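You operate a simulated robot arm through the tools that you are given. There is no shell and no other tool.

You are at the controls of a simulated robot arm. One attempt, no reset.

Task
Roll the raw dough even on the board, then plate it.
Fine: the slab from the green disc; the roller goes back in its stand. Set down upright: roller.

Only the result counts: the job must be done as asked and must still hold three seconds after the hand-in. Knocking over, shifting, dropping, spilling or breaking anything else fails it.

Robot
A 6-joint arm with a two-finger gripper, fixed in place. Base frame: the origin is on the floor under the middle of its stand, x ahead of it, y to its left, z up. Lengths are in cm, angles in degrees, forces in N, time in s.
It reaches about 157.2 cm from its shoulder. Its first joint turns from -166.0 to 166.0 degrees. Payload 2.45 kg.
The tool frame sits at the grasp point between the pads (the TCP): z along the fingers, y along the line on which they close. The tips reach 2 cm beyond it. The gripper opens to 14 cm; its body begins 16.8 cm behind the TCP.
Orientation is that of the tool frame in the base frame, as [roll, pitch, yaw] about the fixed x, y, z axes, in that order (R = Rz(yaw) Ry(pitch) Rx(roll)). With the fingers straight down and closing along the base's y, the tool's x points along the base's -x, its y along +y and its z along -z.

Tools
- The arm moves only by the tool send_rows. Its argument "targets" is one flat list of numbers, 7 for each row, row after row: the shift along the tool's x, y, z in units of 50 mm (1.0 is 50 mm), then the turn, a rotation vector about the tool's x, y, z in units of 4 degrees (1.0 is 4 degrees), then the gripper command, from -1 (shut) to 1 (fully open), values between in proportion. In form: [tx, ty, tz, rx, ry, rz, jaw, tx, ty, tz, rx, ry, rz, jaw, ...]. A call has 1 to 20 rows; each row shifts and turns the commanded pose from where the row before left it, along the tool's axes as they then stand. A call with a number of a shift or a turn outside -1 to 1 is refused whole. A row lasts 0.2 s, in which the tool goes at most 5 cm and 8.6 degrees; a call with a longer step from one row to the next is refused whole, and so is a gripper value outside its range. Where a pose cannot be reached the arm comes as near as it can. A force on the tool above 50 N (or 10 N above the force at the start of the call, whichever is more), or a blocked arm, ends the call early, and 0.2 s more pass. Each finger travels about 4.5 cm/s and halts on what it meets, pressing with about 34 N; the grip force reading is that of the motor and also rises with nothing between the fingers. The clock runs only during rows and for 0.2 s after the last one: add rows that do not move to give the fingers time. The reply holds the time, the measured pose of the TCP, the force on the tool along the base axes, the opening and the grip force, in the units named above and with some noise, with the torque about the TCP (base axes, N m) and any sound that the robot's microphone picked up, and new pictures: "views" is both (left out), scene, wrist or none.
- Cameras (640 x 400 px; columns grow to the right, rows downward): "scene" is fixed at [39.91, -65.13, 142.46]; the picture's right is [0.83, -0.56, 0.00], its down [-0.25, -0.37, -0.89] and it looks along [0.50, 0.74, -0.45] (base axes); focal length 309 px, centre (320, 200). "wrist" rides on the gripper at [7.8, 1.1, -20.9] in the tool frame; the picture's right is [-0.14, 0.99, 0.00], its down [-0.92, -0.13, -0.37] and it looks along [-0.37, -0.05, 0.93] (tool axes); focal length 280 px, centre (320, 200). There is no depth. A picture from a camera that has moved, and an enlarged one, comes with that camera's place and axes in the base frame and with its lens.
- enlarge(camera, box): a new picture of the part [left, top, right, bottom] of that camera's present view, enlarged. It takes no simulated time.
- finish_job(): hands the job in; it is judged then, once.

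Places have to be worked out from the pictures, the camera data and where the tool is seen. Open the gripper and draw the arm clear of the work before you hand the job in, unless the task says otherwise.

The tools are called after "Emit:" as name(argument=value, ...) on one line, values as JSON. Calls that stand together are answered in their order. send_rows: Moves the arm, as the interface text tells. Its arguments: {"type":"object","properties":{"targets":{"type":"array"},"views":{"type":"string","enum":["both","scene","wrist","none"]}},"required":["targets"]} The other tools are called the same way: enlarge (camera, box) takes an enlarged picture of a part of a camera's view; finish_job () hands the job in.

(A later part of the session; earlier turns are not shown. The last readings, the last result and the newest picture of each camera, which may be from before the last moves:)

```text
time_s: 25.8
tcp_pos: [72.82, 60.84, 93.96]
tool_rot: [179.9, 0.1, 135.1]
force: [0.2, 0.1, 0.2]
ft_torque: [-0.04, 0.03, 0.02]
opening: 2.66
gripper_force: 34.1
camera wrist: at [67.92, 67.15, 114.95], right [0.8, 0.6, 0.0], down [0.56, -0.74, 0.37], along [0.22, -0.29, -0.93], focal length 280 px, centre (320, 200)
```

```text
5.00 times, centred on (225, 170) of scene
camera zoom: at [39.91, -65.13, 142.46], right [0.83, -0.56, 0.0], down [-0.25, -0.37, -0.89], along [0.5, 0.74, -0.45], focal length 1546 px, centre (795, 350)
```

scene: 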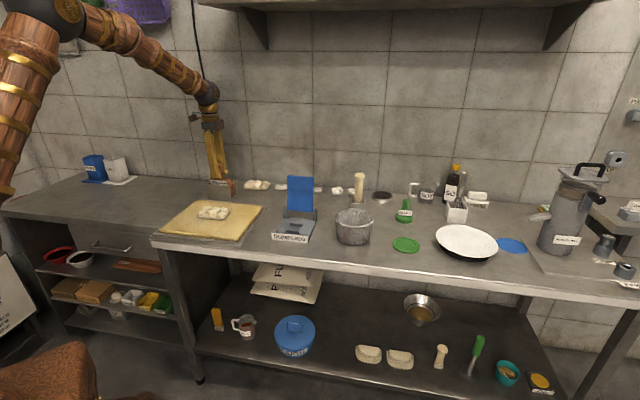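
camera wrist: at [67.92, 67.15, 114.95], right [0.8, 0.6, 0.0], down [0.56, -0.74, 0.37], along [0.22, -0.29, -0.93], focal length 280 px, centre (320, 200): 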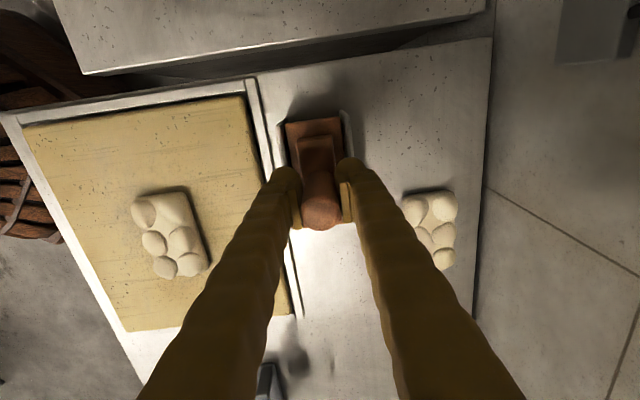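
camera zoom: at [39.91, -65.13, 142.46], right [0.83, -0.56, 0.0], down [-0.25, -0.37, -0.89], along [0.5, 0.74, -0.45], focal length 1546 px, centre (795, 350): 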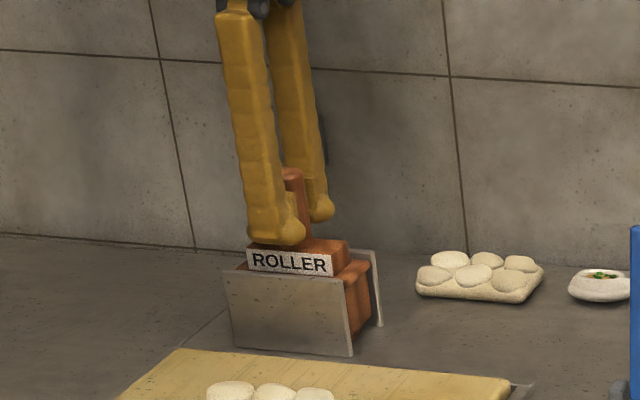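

Handle held at 2.66 cm with 34 N at TCP [72.82, 60.84, 93.96] — I note that as the return pose. I lift the roller straight up about 12 cm.

Emit:
send_rows(targets=[0, 0, -0.1, 0, 0, 0, -1, 0, 0, -0.2, 0, 0, 0, -1, 0, 0, -0.3, 0, 0, 0, -1, 0, 0, -0.4, 0, 0, 0, -1, 0, 0, -0.4, 0, 0, 0, -1, 0, 0, -0.4, 0, 0, 0, -1, 0, 0, -0.4, 0, 0, 0, -1, 0, 0, -0.2, 0, 0, 0, -1, 0, 0, 0, 0, 0, 0, -1], views="both")

Emit:
enlarge(camera="scene", box=[190, 110, 270, 220])

Emit:
enlarge(camera="wrist", box=[210, 60, 430, 240])

```text
time_s: 27.8
tcp_pos: [72.79, 60.95, 105.86]
tool_rot: [180.0, -0.1, 135.0]
force: [-0.7, 0.2, -2.3]
ft_torque: [-0.01, 0.03, -0.01]
opening: 2.65
gripper_force: 34.6
camera wrist: at [67.87, 67.14, 126.92], right [0.8, 0.6, 0.0], down [0.56, -0.74, 0.37], along [0.22, -0.29, -0.93], focal length 280 px, centre (320, 200)
```

scene: 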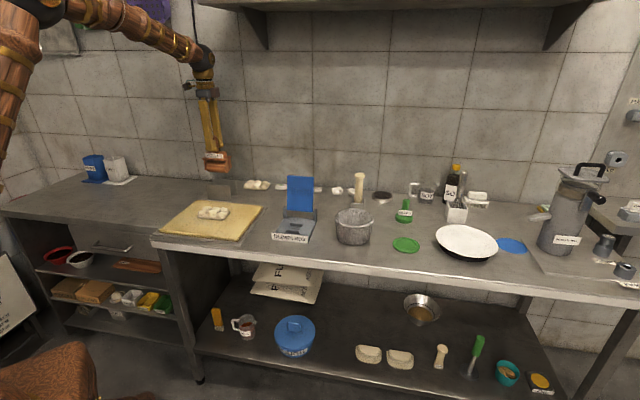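
wrist: 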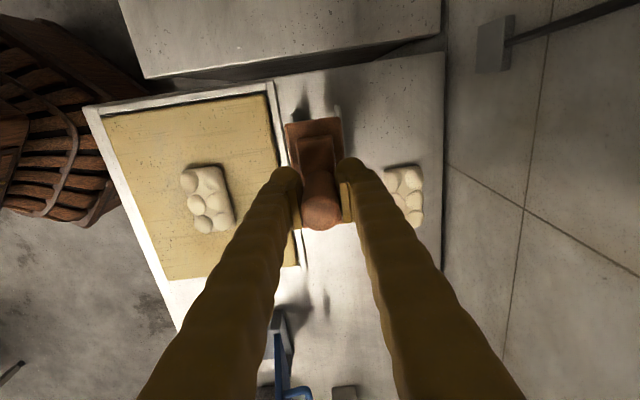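

```text
3.64 times, centred on (230, 165) of scene
camera zoom: at [39.91, -65.13, 142.46], right [0.83, -0.56, 0.0], down [-0.25, -0.37, -0.89], along [0.5, 0.74, -0.45], focal length 1124 px, centre (647, 327)
```

zoom: 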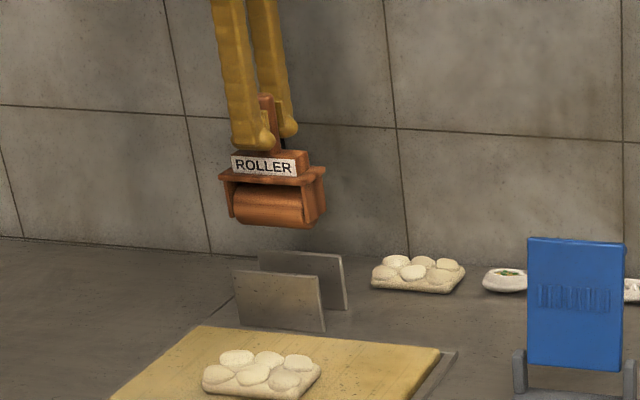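

```text
2.22 times, centred on (320, 150) of wrist
camera zoom: at [67.87, 67.14, 126.92], right [0.8, 0.6, 0.0], down [0.56, -0.74, 0.37], along [0.22, -0.29, -0.93], focal length 623 px, centre (320, 311)
```

zoom: 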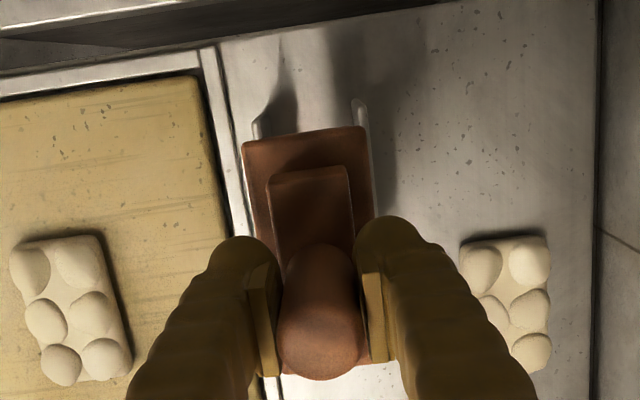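

The roller is now visible as a cylinder held in a yoke, with axis along the slab's long side. I carry it over to above the slab at the same height.

Emit:
send_rows(targets=[-0.15, -0.45, 0, 0, 0, 0, -1, -0.26, -0.78, 0, 0, 0, 0, -1, -0.26, -0.78, 0, 0, 0, 0, -1, -0.26, -0.78, 0, 0, 0, 0, -1, -0.21, -0.63, 0, 0, 0, 0, -1, -0.132, -0.4, 0, 0, 0, 0, -1, 0, 0, 0, 0, 0, 0, -1], views="both")

Emit:
enlarge(camera="scene", box=[180, 140, 260, 240])

Emit:
enlarge(camera="wrist", box=[210, 60, 430, 240])

```text
time_s: 29.4
tcp_pos: [63.69, 42.7, 105.97]
tool_rot: [-179.9, 0.0, 135.1]
force: [0.1, -0.3, -2.0]
ft_torque: [-0.02, -0.02, 0.01]
opening: 2.64
gripper_force: 34.2
camera wrist: at [58.85, 49.16, 126.95], right [0.8, 0.6, 0.0], down [0.56, -0.74, 0.37], along [0.22, -0.29, -0.93], focal length 280 px, centre (320, 200)
```

scene: 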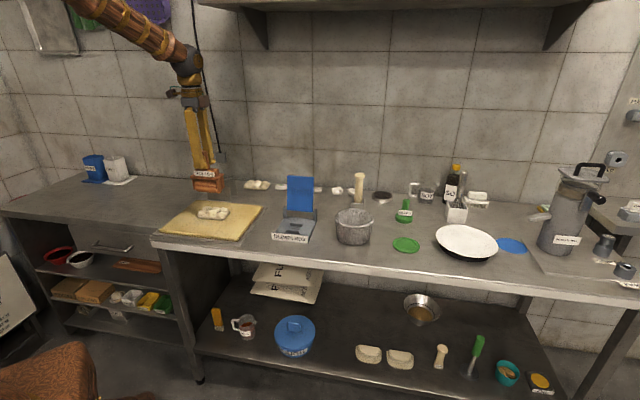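
wrist: 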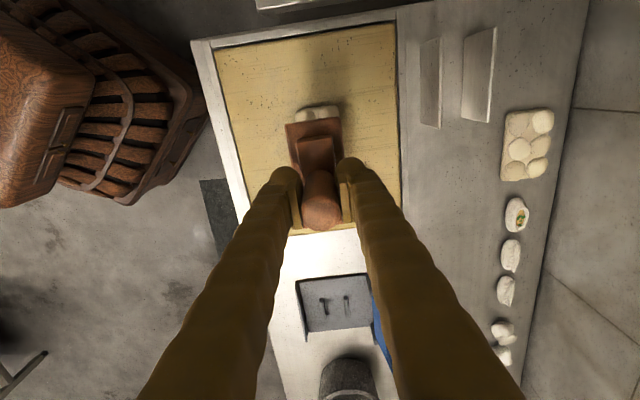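

```text
4.00 times, centred on (220, 190) of scene
camera zoom: at [39.91, -65.13, 142.46], right [0.83, -0.56, 0.0], down [-0.25, -0.37, -0.89], along [0.5, 0.74, -0.45], focal length 1237 px, centre (720, 240)
```

zoom: 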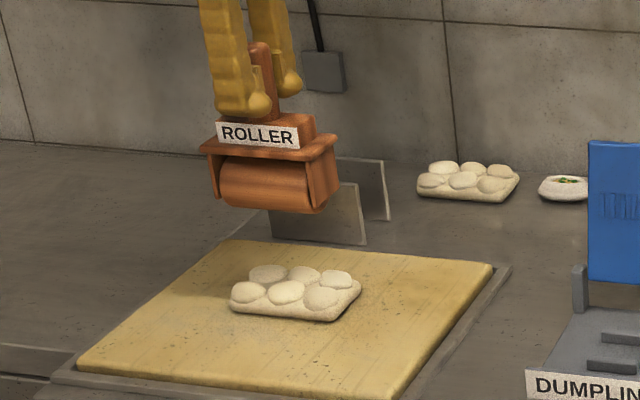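

```text
2.22 times, centred on (320, 150) of wrist
camera zoom: at [58.85, 49.16, 126.95], right [0.8, 0.6, 0.0], down [0.56, -0.74, 0.37], along [0.22, -0.29, -0.93], focal length 623 px, centre (320, 311)
```

zoom: 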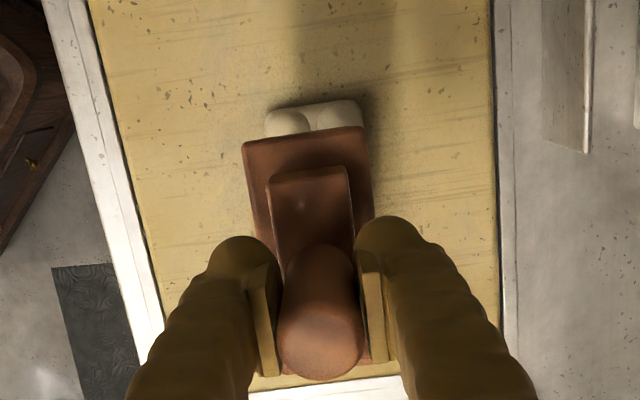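

The roller is over the slab, aligned within ~1°. I centre it (slab ≈[63.8, 43.05]) and lower to just above the lumps (contact expected near TCP z≈98).

Emit:
send_rows(targets=[0.03, 0.066, 0.3, 0, 0, 0, -1, 0, 0, 0.5, 0, 0, 0, -1, 0, 0, 0.4, 0, 0, 0, -1, 0, 0, 0.1, 0, 0, 0, -1, 0, 0, 0, 0, 0, 0, -1], views="both")

Emit:
enlarge(camera="scene", box=[180, 170, 260, 230])

```text
time_s: 30.6
tcp_pos: [63.92, 43.2, 99.38]
tool_rot: [179.8, 0.1, 135.0]
force: [0.0, -0.4, -2.4]
ft_torque: [0.01, 0.0, 0.0]
opening: 2.65
gripper_force: 34.1
camera wrist: at [59.07, 49.5, 120.39], right [0.8, 0.6, 0.0], down [0.56, -0.74, 0.37], along [0.22, -0.29, -0.93], focal length 280 px, centre (320, 200)
```

scene: 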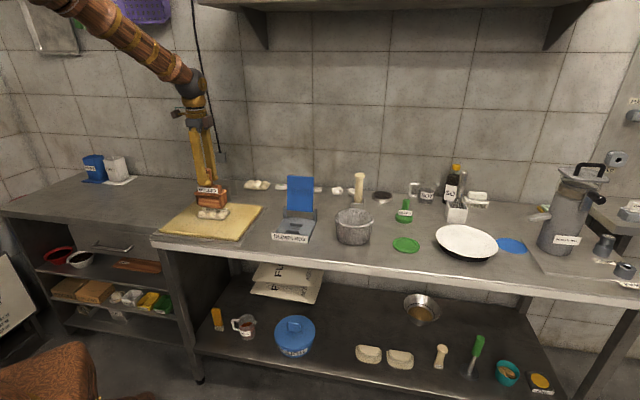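
wrist: 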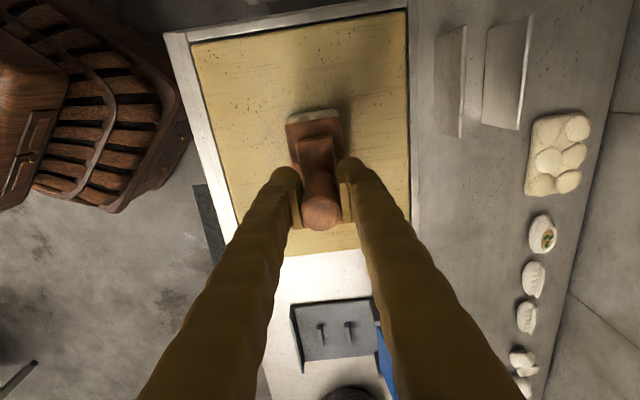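

```text
6.67 times, centred on (220, 200) of scene
camera zoom: at [39.91, -65.13, 142.46], right [0.83, -0.56, 0.0], down [-0.25, -0.37, -0.89], along [0.5, 0.74, -0.45], focal length 2061 px, centre (987, 200)
```

zoom: 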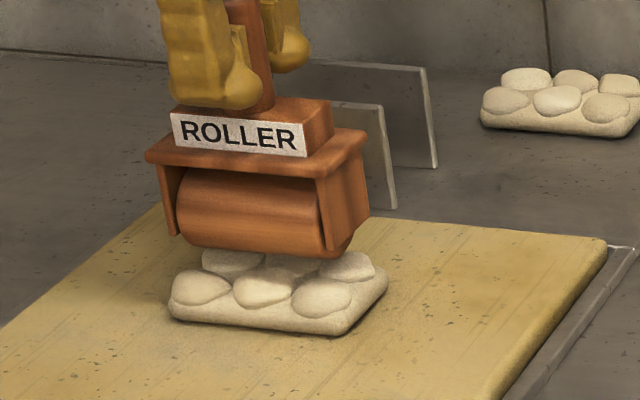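

The roller hangs about 1 cm over the lumps, centred. I lower in 0.3 cm steps and watch for contact force.

Emit:
send_rows(targets=[0, 0, 0.06, 0, 0, 0, -1, 0, 0, 0.06, 0, 0, 0, -1, 0, 0, 0.04, 0, 0, 0, -1, 0, 0, 0, 0, 0, 0, -1], views="none")

Emit:
enlarge(camera="scene", box=[180, 170, 260, 230])

```text
time_s: 31.6
tcp_pos: [63.96, 43.29, 98.65]
tool_rot: [179.9, -0.1, 135.1]
force: [-0.4, 0.0, -2.2]
ft_torque: [-0.02, -0.02, -0.02]
opening: 2.66
gripper_force: 34.0
```

```text
6.67 times, centred on (220, 200) of scene
camera zoom: at [39.91, -65.13, 142.46], right [0.83, -0.56, 0.0], down [-0.25, -0.37, -0.89], along [0.5, 0.74, -0.45], focal length 2061 px, centre (987, 200)
```

zoom: 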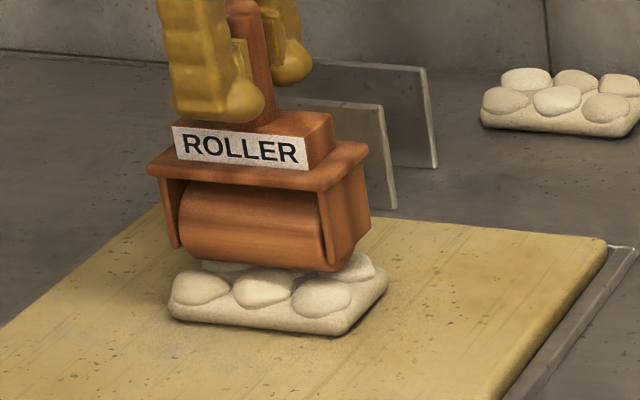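

Still no contact at z 98.65. I continue lowering in small steps.

Emit:
send_rows(targets=[0, 0, 0.04, 0, 0, 0, -1, 0, 0, 0.04, 0, 0, 0, -1, 0, 0, 0.04, 0, 0, 0, -1, 0, 0, 0, 0, 0, 0, -1], views="none")

Emit:
enlarge(camera="scene", box=[180, 170, 260, 230])

```text
time_s: 32.6
tcp_pos: [63.87, 43.3, 98.03]
tool_rot: [180.0, 0.0, 135.0]
force: [0.0, 0.3, -2.4]
ft_torque: [-0.01, 0.02, 0.04]
opening: 2.67
gripper_force: 34.5
```

```text
6.67 times, centred on (220, 200) of scene
camera zoom: at [39.91, -65.13, 142.46], right [0.83, -0.56, 0.0], down [-0.25, -0.37, -0.89], along [0.5, 0.74, -0.45], focal length 2061 px, centre (987, 200)
```

zoom: 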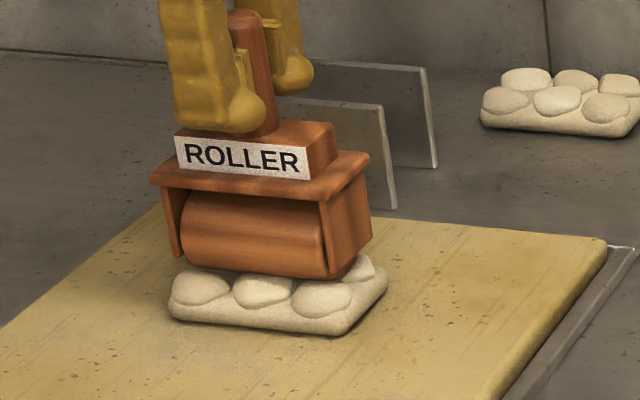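

No contact yet (cylinder sits over the valley between the two lump rows). Continue down slowly.

Emit:
send_rows(targets=[0, 0, 0.04, 0, 0, 0, -1, 0, 0, 0.03, 0, 0, 0, -1, 0, 0, 0, 0, 0, 0, -1], views="none")

Emit:
send_rows(targets=[0, 0, 0.03, 0, 0, 0, -1, 0, 0, 0.03, 0, 0, 0, -1, 0, 0, 0, 0, 0, 0, -1], views="none")

Emit:
enlarge(camera="scene", box=[180, 170, 260, 230])

```text
time_s: 33.4
tcp_pos: [63.81, 43.2, 97.52]
tool_rot: [179.8, 0.0, 135.0]
force: [1.2, 0.8, -1.8]
ft_torque: [-0.02, -0.02, 0.01]
opening: 2.65
gripper_force: 34.5
```

```text
time_s: 34.2
tcp_pos: [63.82, 43.4, 97.52]
tool_rot: [179.9, 0.0, 134.9]
force: [-1.9, 1.2, 26.7]
ft_torque: [0.11, 0.1, -0.03]
opening: 2.65
gripper_force: 33.9
```

```text
6.67 times, centred on (220, 200) of scene
camera zoom: at [39.91, -65.13, 142.46], right [0.83, -0.56, 0.0], down [-0.25, -0.37, -0.89], along [0.5, 0.74, -0.45], focal length 2061 px, centre (987, 200)
```

zoom: 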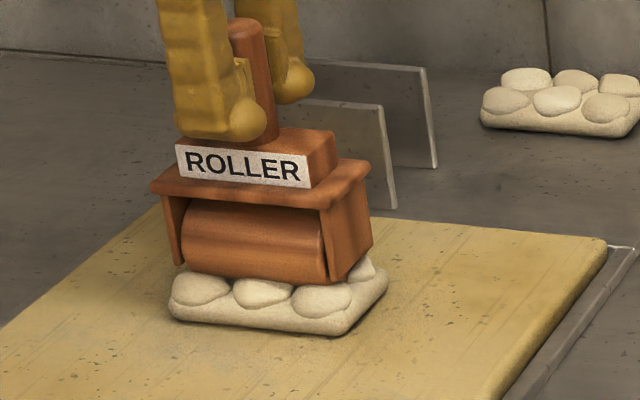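

Contact: about 29 N at TCP 97.52 in the valley. I lift ~1.2 cm, shift 1.5 cm over the crest of the back row of lumps, and press there to see how the dough yields.

Emit:
send_rows(targets=[0, 0, -0.15, 0, 0, 0, -1, 0, 0, -0.15, 0, 0, 0, -1, 0, 0.15, 0, 0, 0, 0, -1, 0, 0.15, 0, 0, 0, 0, -1, 0, 0, 0.04, 0, 0, 0, -1, 0, 0, 0, 0, 0, 0, -1], views="none")

Emit:
enlarge(camera="scene", box=[180, 170, 260, 230])

```text
time_s: 35.6
tcp_pos: [64.8, 44.19, 98.59]
tool_rot: [179.9, 0.0, 135.0]
force: [0.0, 0.0, -2.8]
ft_torque: [-0.02, -0.02, 0.04]
opening: 2.65
gripper_force: 34.2
```

```text
6.67 times, centred on (220, 200) of scene
camera zoom: at [39.91, -65.13, 142.46], right [0.83, -0.56, 0.0], down [-0.25, -0.37, -0.89], along [0.5, 0.74, -0.45], focal length 2061 px, centre (987, 200)
```

zoom: 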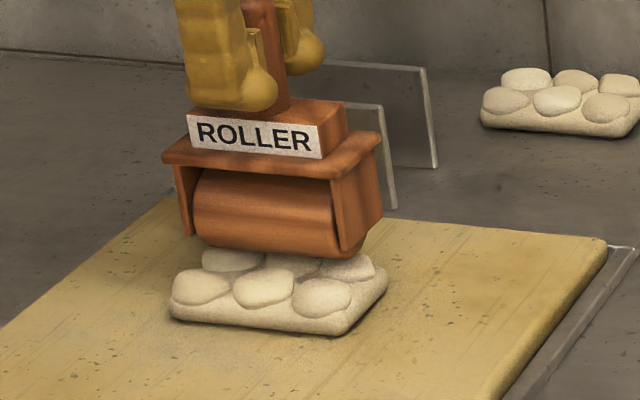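

Now over the back row with no contact at 98.59. I press down in small steps.

Emit:
send_rows(targets=[0, 0, 0.04, 0, 0, 0, -1, 0, 0, 0.03, 0, 0, 0, -1, 0, 0, 0, 0, 0, 0, -1], views="none")

Emit:
send_rows(targets=[0, 0, 0.03, 0, 0, 0, -1, 0, 0, 0.02, 0, 0, 0, -1, 0, 0, 0, 0, 0, 0, -1], views="none")

Emit:
send_rows(targets=[0, 0, 0.03, 0, 0, 0, -1, 0, 0, 0, 0, 0, 0, -1], views="none")

Emit:
enlarge(camera="scene", box=[180, 170, 260, 230])

```text
time_s: 36.4
tcp_pos: [64.95, 44.37, 98.18]
tool_rot: [179.9, 0.0, 135.0]
force: [-0.4, 0.5, -2.3]
ft_torque: [0.0, 0.02, -0.01]
opening: 2.64
gripper_force: 33.9
```

```text
time_s: 37.2
tcp_pos: [65.03, 44.28, 98.09]
tool_rot: [179.9, 0.0, 135.0]
force: [-0.6, -0.4, -2.9]
ft_torque: [0.02, 0.01, 0.03]
opening: 2.65
gripper_force: 33.8
```

```text
time_s: 37.8
tcp_pos: [64.92, 44.33, 97.84]
tool_rot: [179.9, 0.0, 134.9]
force: [-0.6, -0.1, -1.4]
ft_torque: [0.01, -0.03, -0.03]
opening: 2.67
gripper_force: 33.9
```

```text
6.67 times, centred on (220, 200) of scene
camera zoom: at [39.91, -65.13, 142.46], right [0.83, -0.56, 0.0], down [-0.25, -0.37, -0.89], along [0.5, 0.74, -0.45], focal length 2061 px, centre (987, 200)
```

zoom: 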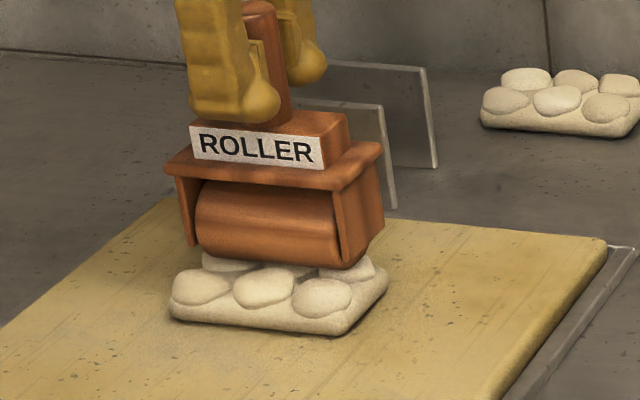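

Contact just beginning near 97.8. I press a bit further.

Emit:
send_rows(targets=[0, 0, 0.03, 0, 0, 0, -1, 0, 0, 0, 0, 0, 0, -1], views="none")

Emit:
send_rows(targets=[0, 0, 0.02, 0, 0, 0, -1, 0, 0, 0, 0, 0, 0, -1], views="none")

Emit:
enlarge(camera="scene", box=[180, 170, 260, 230])

```text
time_s: 38.4
tcp_pos: [65.04, 44.34, 97.8]
tool_rot: [179.9, 0.0, 135.0]
force: [0.0, 0.0, -2.4]
ft_torque: [-0.01, 0.01, 0.0]
opening: 2.65
gripper_force: 33.8
```

```text
time_s: 39.0
tcp_pos: [64.87, 44.22, 97.52]
tool_rot: [179.9, 0.0, 134.9]
force: [0.4, -0.8, -3.1]
ft_torque: [0.05, -0.01, 0.01]
opening: 2.65
gripper_force: 34.0
```

```text
6.67 times, centred on (220, 200) of scene
camera zoom: at [39.91, -65.13, 142.46], right [0.83, -0.56, 0.0], down [-0.25, -0.37, -0.89], along [0.5, 0.74, -0.45], focal length 2061 px, centre (987, 200)
```

zoom: 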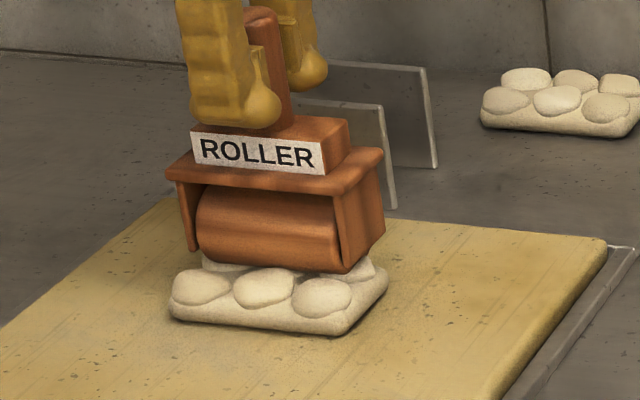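

Contact plane is evidently near TCP 97.5 (the slab's base top). I press ~0.2 cm further to get a moderate force.

Emit:
send_rows(targets=[0, 0, 0.03, 0, 0, 0, -1, 0, 0, 0, 0, 0, 0, -1], views="none")

Emit:
send_rows(targets=[0, 0, 0.02, 0, 0, 0, -1, 0, 0, 0, 0, 0, 0, -1], views="none")

Emit:
enlarge(camera="scene", box=[180, 170, 260, 230])

```text
time_s: 39.6
tcp_pos: [64.9, 44.24, 97.49]
tool_rot: [179.9, 0.0, 135.0]
force: [-0.4, -0.2, 7.4]
ft_torque: [-0.08, -0.01, -0.03]
opening: 2.64
gripper_force: 34.4
```

```text
time_s: 40.2
tcp_pos: [64.95, 44.31, 97.38]
tool_rot: [180.0, 0.1, 135.0]
force: [1.4, -2.7, 24.8]
ft_torque: [-0.2, -0.05, 0.01]
opening: 2.66
gripper_force: 34.0
```

```text
6.67 times, centred on (220, 200) of scene
camera zoom: at [39.91, -65.13, 142.46], right [0.83, -0.56, 0.0], down [-0.25, -0.37, -0.89], along [0.5, 0.74, -0.45], focal length 2061 px, centre (987, 200)
```

zoom: 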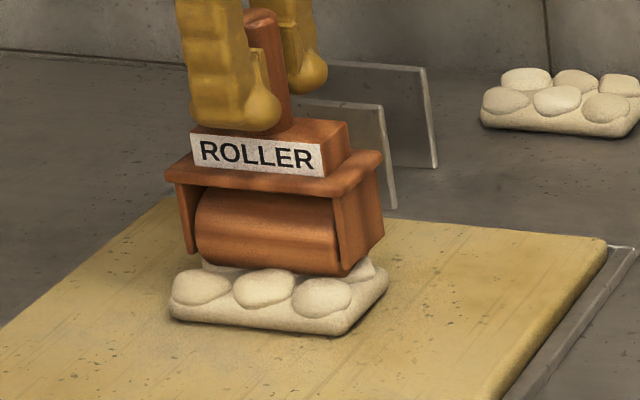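

Pressing with ~27 N. Now I roll slowly 3 cm toward the front row of lumps and look at the effect.

Emit:
send_rows(targets=[0, -0.1, 0, 0, 0, 0, -1, 0, -0.1, 0, 0, 0, 0, -1, 0, -0.1, 0, 0, 0, 0, -1, 0, -0.1, 0, 0, 0, 0, -1, 0, -0.1, 0, 0, 0, 0, -1, 0, -0.1, 0, 0, 0, 0, -1, 0, 0, 0, 0, 0, 0, -1], views="scene")

Emit:
enlarge(camera="scene", box=[180, 170, 260, 230])

```text
time_s: 41.8
tcp_pos: [62.84, 42.43, 97.48]
tool_rot: [180.0, 0.0, 135.1]
force: [0.1, -0.7, 1.6]
ft_torque: [0.06, 0.07, -0.04]
opening: 2.66
gripper_force: 33.9
```

scene: 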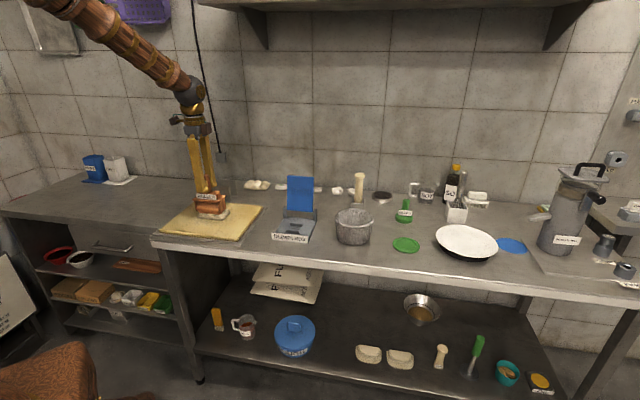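

```text
6.67 times, centred on (220, 200) of scene
camera zoom: at [39.91, -65.13, 142.46], right [0.83, -0.56, 0.0], down [-0.25, -0.37, -0.89], along [0.5, 0.74, -0.45], focal length 2061 px, centre (987, 200)
```

zoom: 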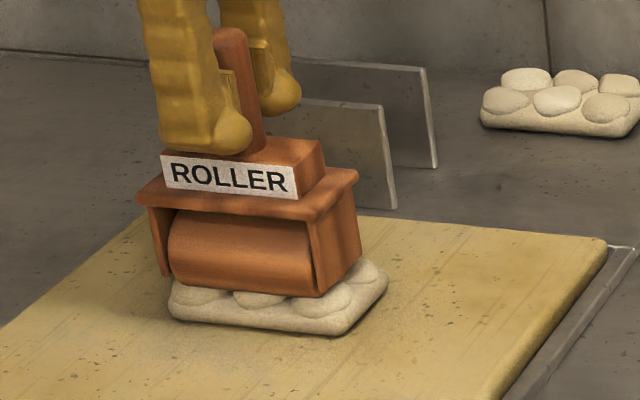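

Force dropped to ~4 N, so the dough gave way. I press ~0.2 cm further and roll back the other way.

Emit:
send_rows(targets=[0, 0, 0.03, 0, 0, 0, -1, 0, 0, 0, 0, 0, 0, -1], views="none")

Emit:
send_rows(targets=[0, 0, 0.02, 0, 0, 0, -1, 0, 0, 0, 0, 0, 0, -1], views="none")

Emit:
enlarge(camera="scene", box=[180, 170, 260, 230])

```text
time_s: 42.4
tcp_pos: [62.8, 42.29, 97.33]
tool_rot: [179.9, 0.0, 135.0]
force: [1.6, 2.4, 20.8]
ft_torque: [0.31, -0.07, 0.0]
opening: 2.66
gripper_force: 33.8
```

```text
time_s: 43.0
tcp_pos: [62.88, 42.35, 97.18]
tool_rot: [179.9, 0.0, 135.1]
force: [2.9, 1.3, 34.3]
ft_torque: [0.2, -0.3, -0.02]
opening: 2.66
gripper_force: 34.2
```

```text
6.67 times, centred on (220, 200) of scene
camera zoom: at [39.91, -65.13, 142.46], right [0.83, -0.56, 0.0], down [-0.25, -0.37, -0.89], along [0.5, 0.74, -0.45], focal length 2061 px, centre (987, 200)
```

zoom: 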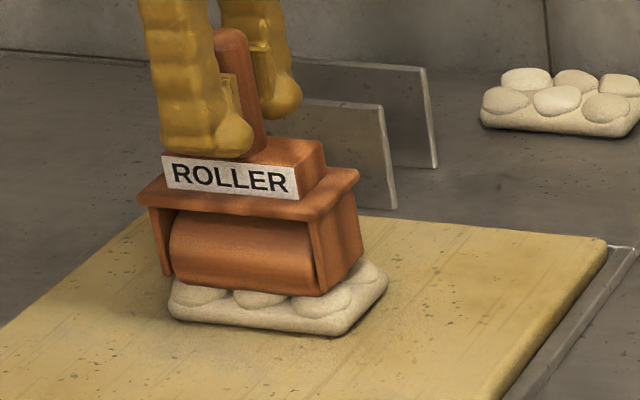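

Pressing ~36 N at the front row. I roll back across to the back row at this depth.

Emit:
send_rows(targets=[0, 0.1, 0, 0, 0, 0, -1, 0, 0.1, 0, 0, 0, 0, -1, 0, 0.1, 0, 0, 0, 0, -1, 0, 0.1, 0, 0, 0, 0, -1, 0, 0.1, 0, 0, 0, 0, -1, 0, 0.1, 0, 0, 0, 0, -1, 0, 0, 0, 0, 0, 0, -1], views="scene")

Emit:
enlarge(camera="scene", box=[180, 170, 260, 230])

```text
time_s: 44.6
tcp_pos: [64.86, 44.4, 97.04]
tool_rot: [180.0, 0.0, 135.0]
force: [0.6, -2.9, 3.2]
ft_torque: [-0.26, -0.17, 0.01]
opening: 2.65
gripper_force: 34.1
```

scene: 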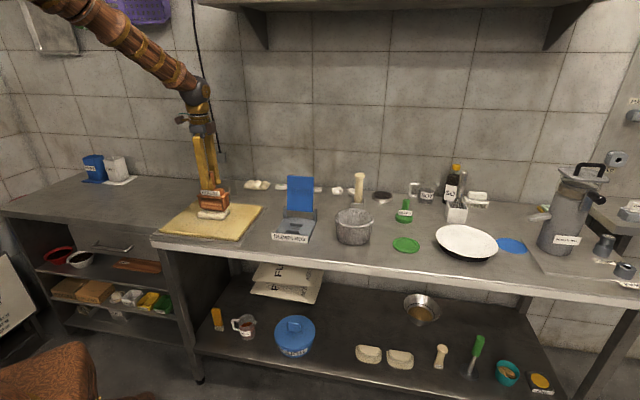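

```text
6.67 times, centred on (220, 200) of scene
camera zoom: at [39.91, -65.13, 142.46], right [0.83, -0.56, 0.0], down [-0.25, -0.37, -0.89], along [0.5, 0.74, -0.45], focal length 2061 px, centre (987, 200)
```

zoom: 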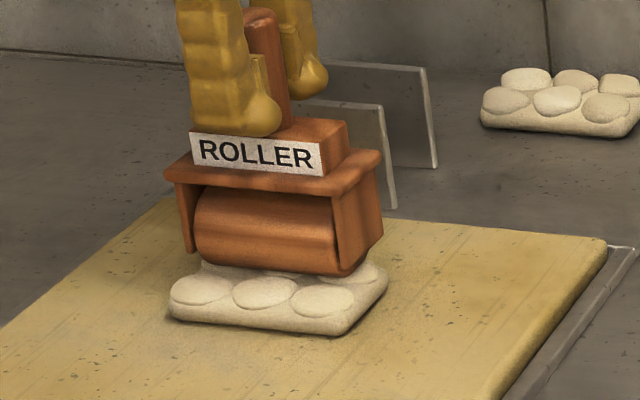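

The lumps are visibly flattening, and I notice the handle slipped ~0.6 cm up in the grip, so I'll keep the pressing force near 15–20 N. I add 0.1 cm and roll several passes.

Emit:
send_rows(targets=[0, 0, 0.02, 0, 0, 0, -1, 0, -0.1, 0, 0, 0, 0, -1, 0, -0.12, 0, 0, 0, 0, -1, 0, -0.12, 0, 0, 0, 0, -1, 0, -0.12, 0, 0, 0, 0, -1, 0, -0.12, 0, 0, 0, 0, -1, 0, -0.02, 0, 0, 0, 0, -1, 0, 0, 0, 0, 0, 0, -1], views="scene")

Emit:
enlarge(camera="scene", box=[180, 170, 260, 230])

```text
time_s: 46.4
tcp_pos: [62.79, 42.22, 97.13]
tool_rot: [180.0, 0.0, 135.0]
force: [-0.3, 0.3, -2.0]
ft_torque: [0.02, 0.04, 0.01]
opening: 2.63
gripper_force: 34.5
```

scene: 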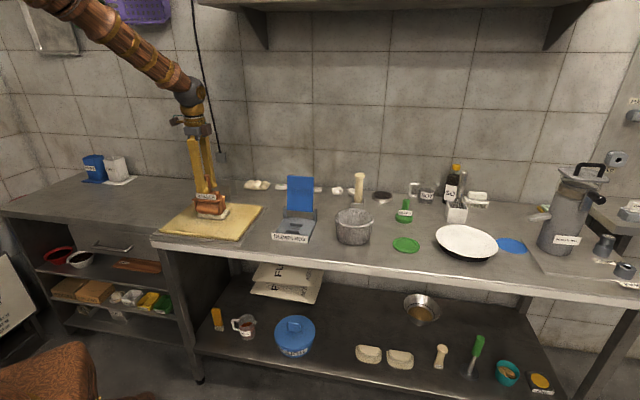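

```text
6.67 times, centred on (220, 200) of scene
camera zoom: at [39.91, -65.13, 142.46], right [0.83, -0.56, 0.0], down [-0.25, -0.37, -0.89], along [0.5, 0.74, -0.45], focal length 2061 px, centre (987, 200)
```

zoom: 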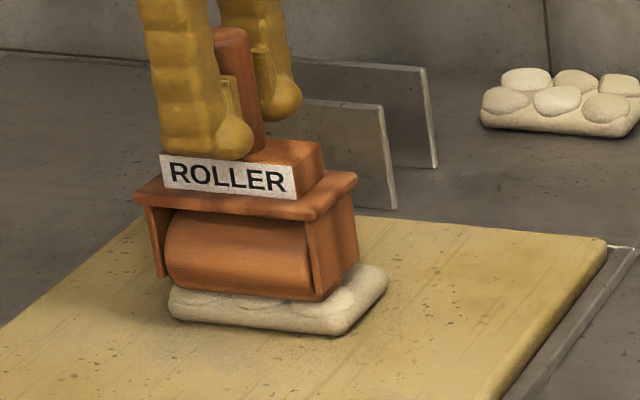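

The lumps keep sinking and contact was lost. I press down again in small steps to ~15 N and keep rolling.

Emit:
send_rows(targets=[0, 0, 0.03, 0, 0, 0, -1, 0, 0, 0, 0, 0, 0, -1], views="none")

Emit:
send_rows(targets=[0, 0, 0.02, 0, 0, 0, -1, 0, 0, 0, 0, 0, 0, -1], views="none")

```text
time_s: 47.0
tcp_pos: [62.74, 42.06, 97.03]
tool_rot: [179.9, 0.0, 135.0]
force: [-2.3, 0.2, 18.0]
ft_torque: [-0.03, 0.17, 0.0]
opening: 2.65
gripper_force: 34.1
```

```text
time_s: 47.6
tcp_pos: [62.82, 42.37, 96.9]
tool_rot: [179.8, 0.1, 135.0]
force: [-3.4, -3.1, 33.4]
ft_torque: [-0.34, 0.2, 0.02]
opening: 2.66
gripper_force: 34.3
```

Now ~35 N. I roll to the back row and check.

Emit:
send_rows(targets=[0, 0.1, 0, 0, 0, 0, -1, 0, 0.12, 0, 0, 0, 0, -1, 0, 0.12, 0, 0, 0, 0, -1, 0, 0.12, 0, 0, 0, 0, -1, 0, 0.12, 0, 0, 0, 0, -1, 0, 0.08, 0, 0, 0, 0, -1, 0, 0, 0, 0, 0, 0, -1], views="scene")

Emit:
enlarge(camera="scene", box=[180, 170, 260, 230])

```text
time_s: 49.2
tcp_pos: [65.18, 44.67, 96.77]
tool_rot: [-179.9, 0.1, 135.0]
force: [0.5, -1.3, 12.2]
ft_torque: [0.03, 0.06, 0.0]
opening: 2.68
gripper_force: 34.0
```

scene: 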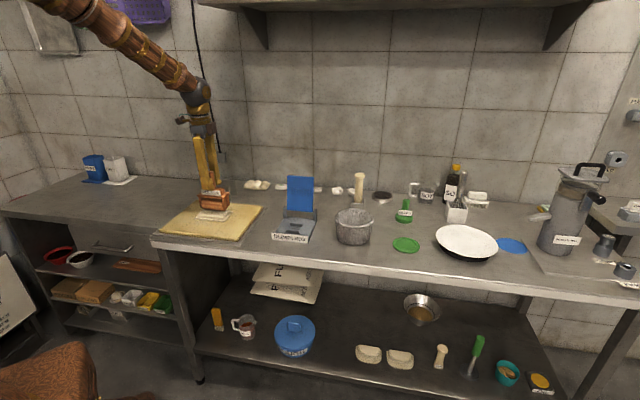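

```text
6.67 times, centred on (220, 200) of scene
camera zoom: at [39.91, -65.13, 142.46], right [0.83, -0.56, 0.0], down [-0.25, -0.37, -0.89], along [0.5, 0.74, -0.45], focal length 2061 px, centre (987, 200)
```

zoom: 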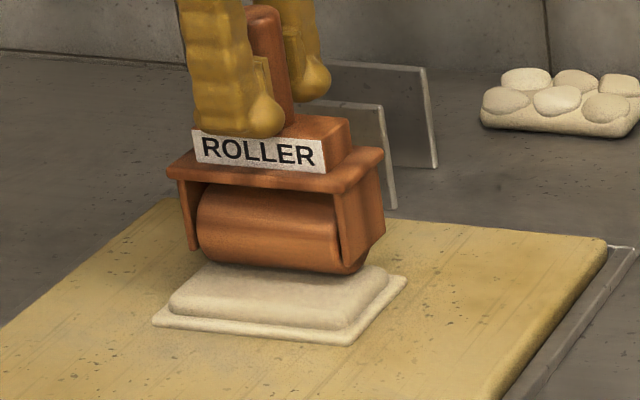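

The dough has turned into a smooth, even, slightly wider slab with no lumps. I lift the roller and inspect it.

Emit:
send_rows(targets=[0, 0, -0.1, 0, 0, 0, -1, 0, 0, -0.3, 0, 0, 0, -1, 0, 0, -0.4, 0, 0, 0, -1, 0, 0, -0.5, 0, 0, 0, -1, 0, 0, -0.5, 0, 0, 0, -1, 0, 0.3, 0, 0, 0, 0, -1, 0, 0.5, 0, 0, 0, 0, -1, 0, 0.5, 0, 0, 0, 0, -1, 0, 0.4, 0, 0, 0, 0, -1, 0, 0, 0, 0, 0, 0, -1], views="both")

Emit:
enlarge(camera="scene", box=[180, 150, 260, 230])

Emit:
enlarge(camera="wrist", box=[150, 60, 430, 260])

```text
time_s: 51.4
tcp_pos: [71.27, 50.64, 105.8]
tool_rot: [179.9, 0.0, 135.0]
force: [0.5, -0.4, -2.1]
ft_torque: [-0.02, 0.01, -0.01]
opening: 2.64
gripper_force: 33.7
camera wrist: at [66.4, 56.87, 126.85], right [0.8, 0.6, 0.0], down [0.56, -0.74, 0.37], along [0.22, -0.29, -0.93], focal length 280 px, centre (320, 200)
```

scene: 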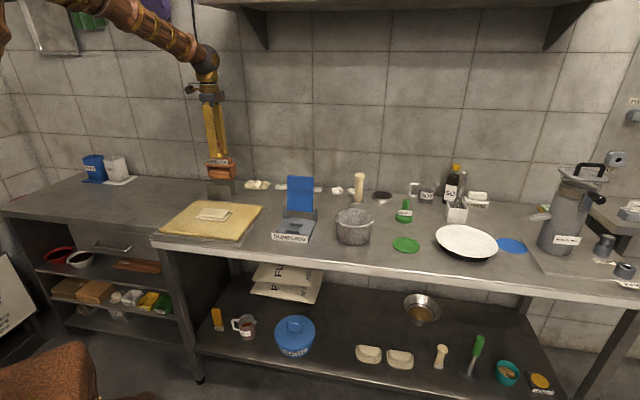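
wrist: 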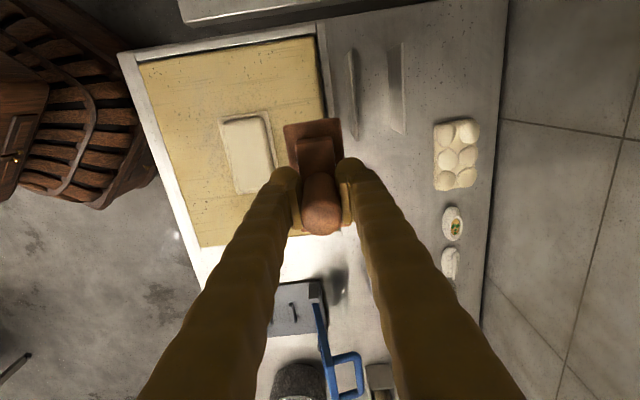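

```text
5.00 times, centred on (220, 190) of scene
camera zoom: at [39.91, -65.13, 142.46], right [0.83, -0.56, 0.0], down [-0.25, -0.37, -0.89], along [0.5, 0.74, -0.45], focal length 1546 px, centre (820, 250)
```

zoom: 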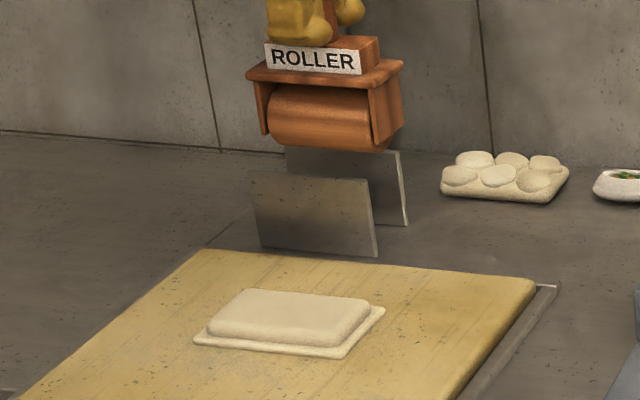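

```text
2.00 times, centred on (290, 160) of wrist
camera zoom: at [66.4, 56.87, 126.85], right [0.8, 0.6, 0.0], down [0.56, -0.74, 0.37], along [0.22, -0.29, -0.93], focal length 561 px, centre (380, 280)
```

zoom: 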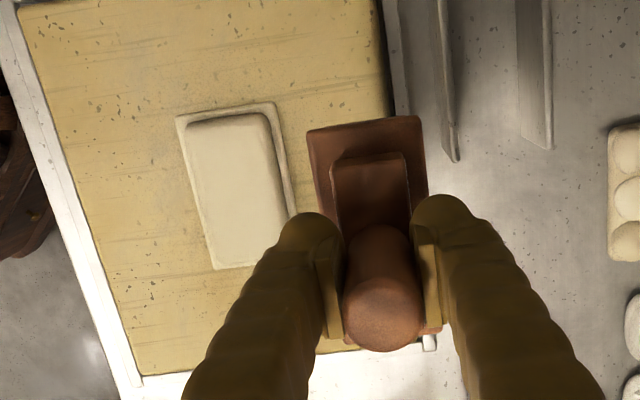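

The dough is smooth and even. Now I carry the roller back over its stand, retracing the commanded offsets to the exact pick-up position at safe height.

Emit:
send_rows(targets=[0.142, 0.194, 0, 0, 0, 0, -1, 0.3, 0.4, 0, 0, 0, 0, -1, 0.3, 0.4, 0, 0, 0, 0, -1, 0.3, 0.4, 0, 0, 0, 0, -1, 0.2, 0.3, 0, 0, 0, 0, -1, 0, 0, 0, 0, 0, 0, -1, 0, 0, 0, 0, 0, 0, -1], views="both")

Emit:
enlarge(camera="wrist", box=[210, 60, 430, 240])

Emit:
enlarge(camera="scene", box=[190, 110, 270, 220])

```text
time_s: 53.0
tcp_pos: [72.85, 60.77, 105.84]
tool_rot: [179.9, 0.1, 135.0]
force: [0.1, 0.9, -1.5]
ft_torque: [0.01, 0.03, -0.01]
opening: 2.63
gripper_force: 33.8
camera wrist: at [68.03, 67.09, 126.79], right [0.8, 0.6, 0.0], down [0.56, -0.74, 0.37], along [0.22, -0.29, -0.93], focal length 280 px, centre (320, 200)
```

scene: 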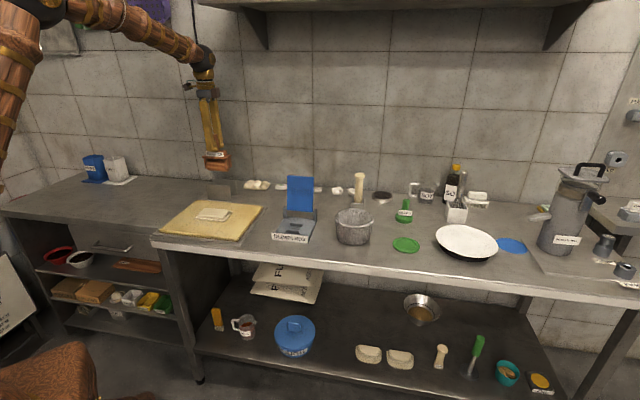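
wrist: 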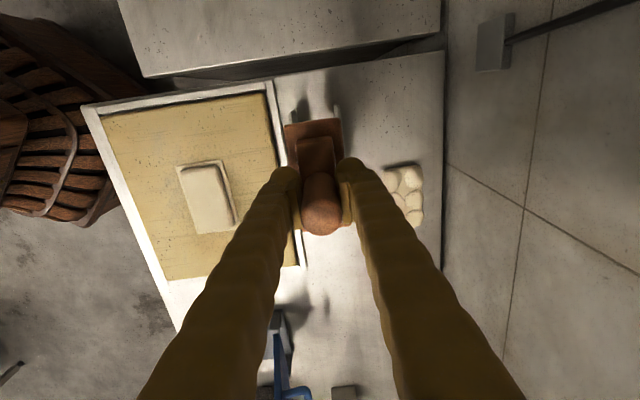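

```text
2.22 times, centred on (320, 150) of wrist
camera zoom: at [68.03, 67.09, 126.79], right [0.8, 0.6, 0.0], down [0.56, -0.74, 0.37], along [0.22, -0.29, -0.93], focal length 623 px, centre (320, 311)
```

zoom: 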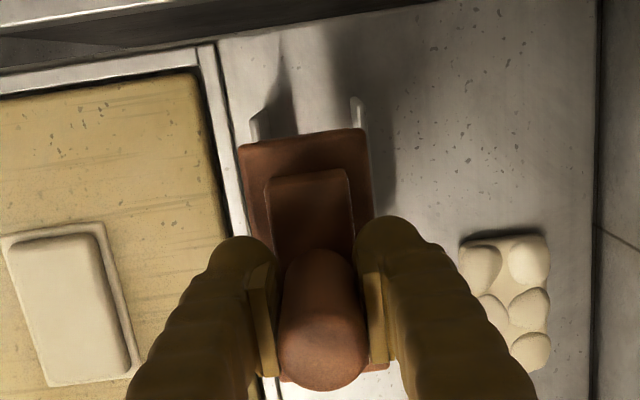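

```text
3.64 times, centred on (230, 165) of scene
camera zoom: at [39.91, -65.13, 142.46], right [0.83, -0.56, 0.0], down [-0.25, -0.37, -0.89], along [0.5, 0.74, -0.45], focal length 1124 px, centre (647, 327)
```

zoom: 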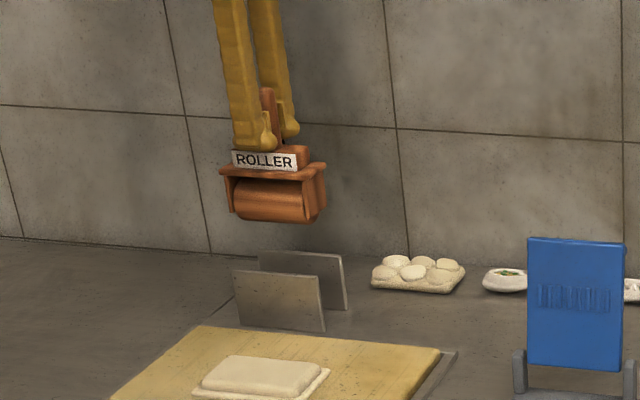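

The roller is back over the stand with only ~1° of yaw and ~0.7 cm of upward slip. I check its tilt once more up close before lowering.

Emit:
enlarge(camera="scene", box=[195, 140, 245, 210])

Emit:
enlarge(camera="wrist", box=[270, 80, 370, 160])

```text
5.71 times, centred on (220, 175) of scene
camera zoom: at [39.91, -65.13, 142.46], right [0.83, -0.56, 0.0], down [-0.25, -0.37, -0.89], along [0.5, 0.74, -0.45], focal length 1767 px, centre (891, 343)
```

zoom: 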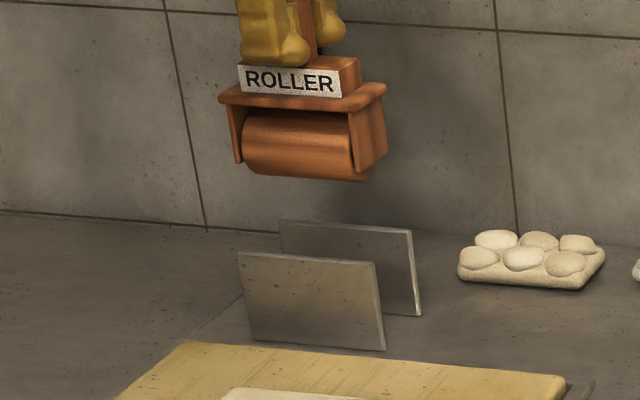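

```text
5.00 times, centred on (320, 120) of wrist
camera zoom: at [68.03, 67.09, 126.79], right [0.8, 0.6, 0.0], down [0.56, -0.74, 0.37], along [0.22, -0.29, -0.93], focal length 1402 px, centre (320, 600)
```

zoom: 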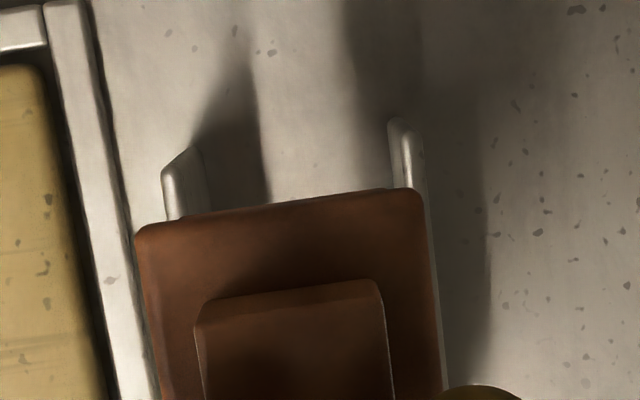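

Tilt looks negligible. I lower the roller ~5.5 cm to just at the plate tops and check alignment.

Emit:
send_rows(targets=[0, 0, 0.3, 0, 0, 0, -1, 0, 0, 0.4, 0, 0, 0, -1, 0, 0, 0.3, 0, 0, 0, -1, 0, 0, 0.1, 0, 0, 0, -1, 0, 0, 0, 0, 0, 0, -1], views="both")

Emit:
enlarge(camera="scene", box=[195, 140, 245, 210])

Emit:
enlarge(camera="wrist", box=[260, 80, 380, 240])

```text
time_s: 54.2
tcp_pos: [72.9, 60.9, 100.11]
tool_rot: [-179.9, 0.1, 135.0]
force: [0.5, 0.3, -2.0]
ft_torque: [-0.01, -0.01, 0.01]
opening: 2.64
gripper_force: 34.1
camera wrist: at [68.02, 67.17, 121.29], right [0.8, 0.6, 0.0], down [0.56, -0.74, 0.37], along [0.22, -0.29, -0.93], focal length 280 px, centre (320, 200)
```

scene: 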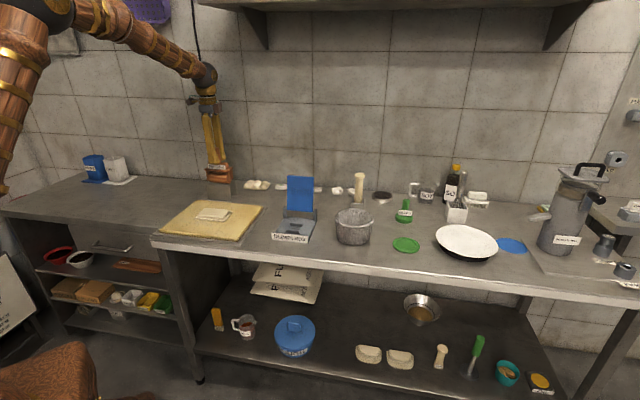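
wrist: 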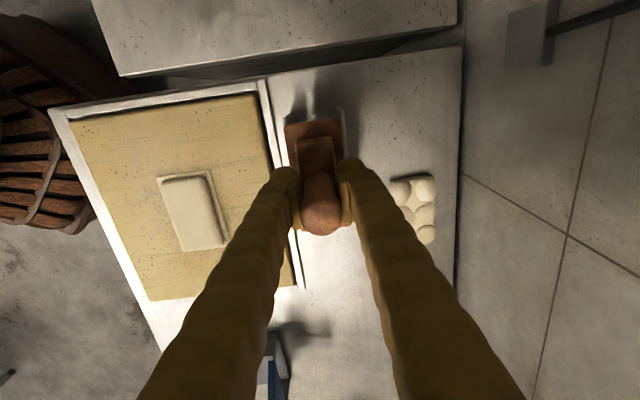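

```text
5.71 times, centred on (220, 175) of scene
camera zoom: at [39.91, -65.13, 142.46], right [0.83, -0.56, 0.0], down [-0.25, -0.37, -0.89], along [0.5, 0.74, -0.45], focal length 1767 px, centre (891, 343)
```

zoom: 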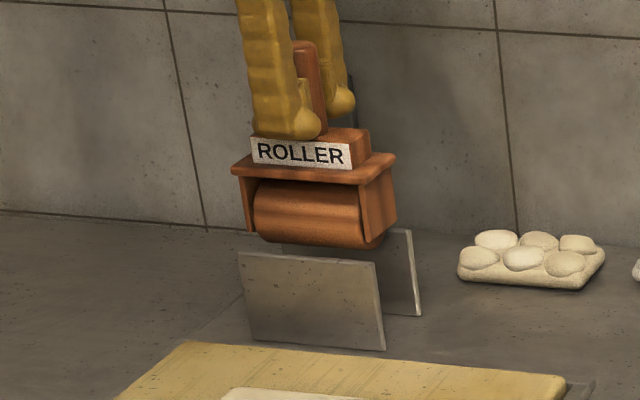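

```text
2.50 times, centred on (320, 160) of wrist
camera zoom: at [68.02, 67.17, 121.29], right [0.8, 0.6, 0.0], down [0.56, -0.74, 0.37], along [0.22, -0.29, -0.93], focal length 701 px, centre (320, 300)
```

zoom: 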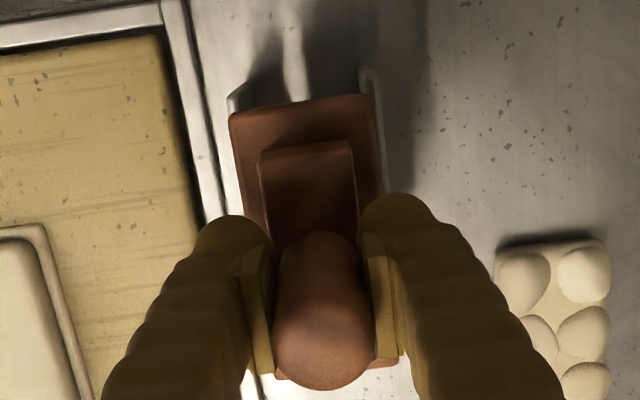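

Aligned between the plates. I lower another 5 cm into the slot.

Emit:
send_rows(targets=[0, 0, 0.15, 0, 0, 0, -1, 0, 0, 0.15, 0, 0, 0, -1, 0, 0, 0.2, 0, 0, 0, -1, 0, 0, 0.2, 0, 0, 0, -1, 0, 0, 0.2, 0, 0, 0, -1, 0, 0, 0.1, 0, 0, 0, -1, 0, 0, 0, 0, 0, 0, -1], views="scene")

Emit:
enlarge(camera="scene", box=[195, 140, 245, 210])

Emit:
enlarge(camera="wrist", box=[260, 80, 380, 240])

```text
time_s: 55.8
tcp_pos: [72.86, 60.86, 95.19]
tool_rot: [179.9, 0.0, 135.0]
force: [0.2, -0.4, -1.6]
ft_torque: [0.01, 0.0, 0.01]
opening: 2.66
gripper_force: 34.4
```

scene: 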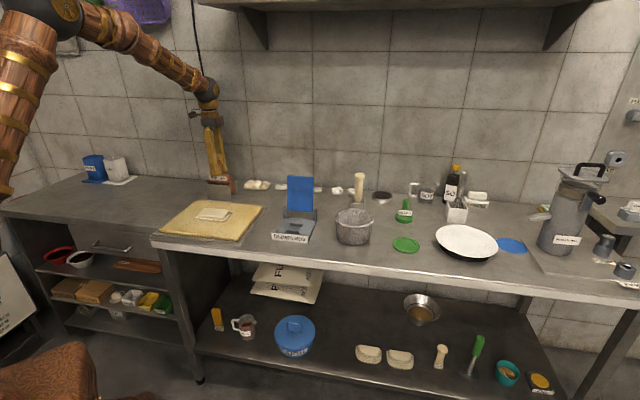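

```text
5.71 times, centred on (220, 175) of scene
camera zoom: at [39.91, -65.13, 142.46], right [0.83, -0.56, 0.0], down [-0.25, -0.37, -0.89], along [0.5, 0.74, -0.45], focal length 1767 px, centre (891, 343)
```

zoom: 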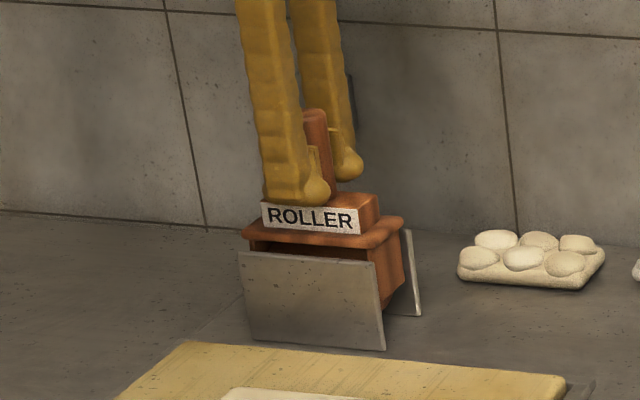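

```text
2.50 times, centred on (320, 160) of wrist
camera zoom: at [67.96, 67.17, 116.21], right [0.8, 0.6, 0.0], down [0.56, -0.74, 0.37], along [0.22, -0.29, -0.93], focal length 701 px, centre (320, 300)
```

zoom: 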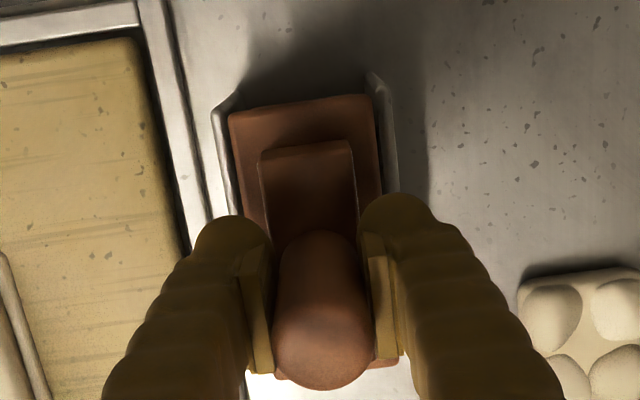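

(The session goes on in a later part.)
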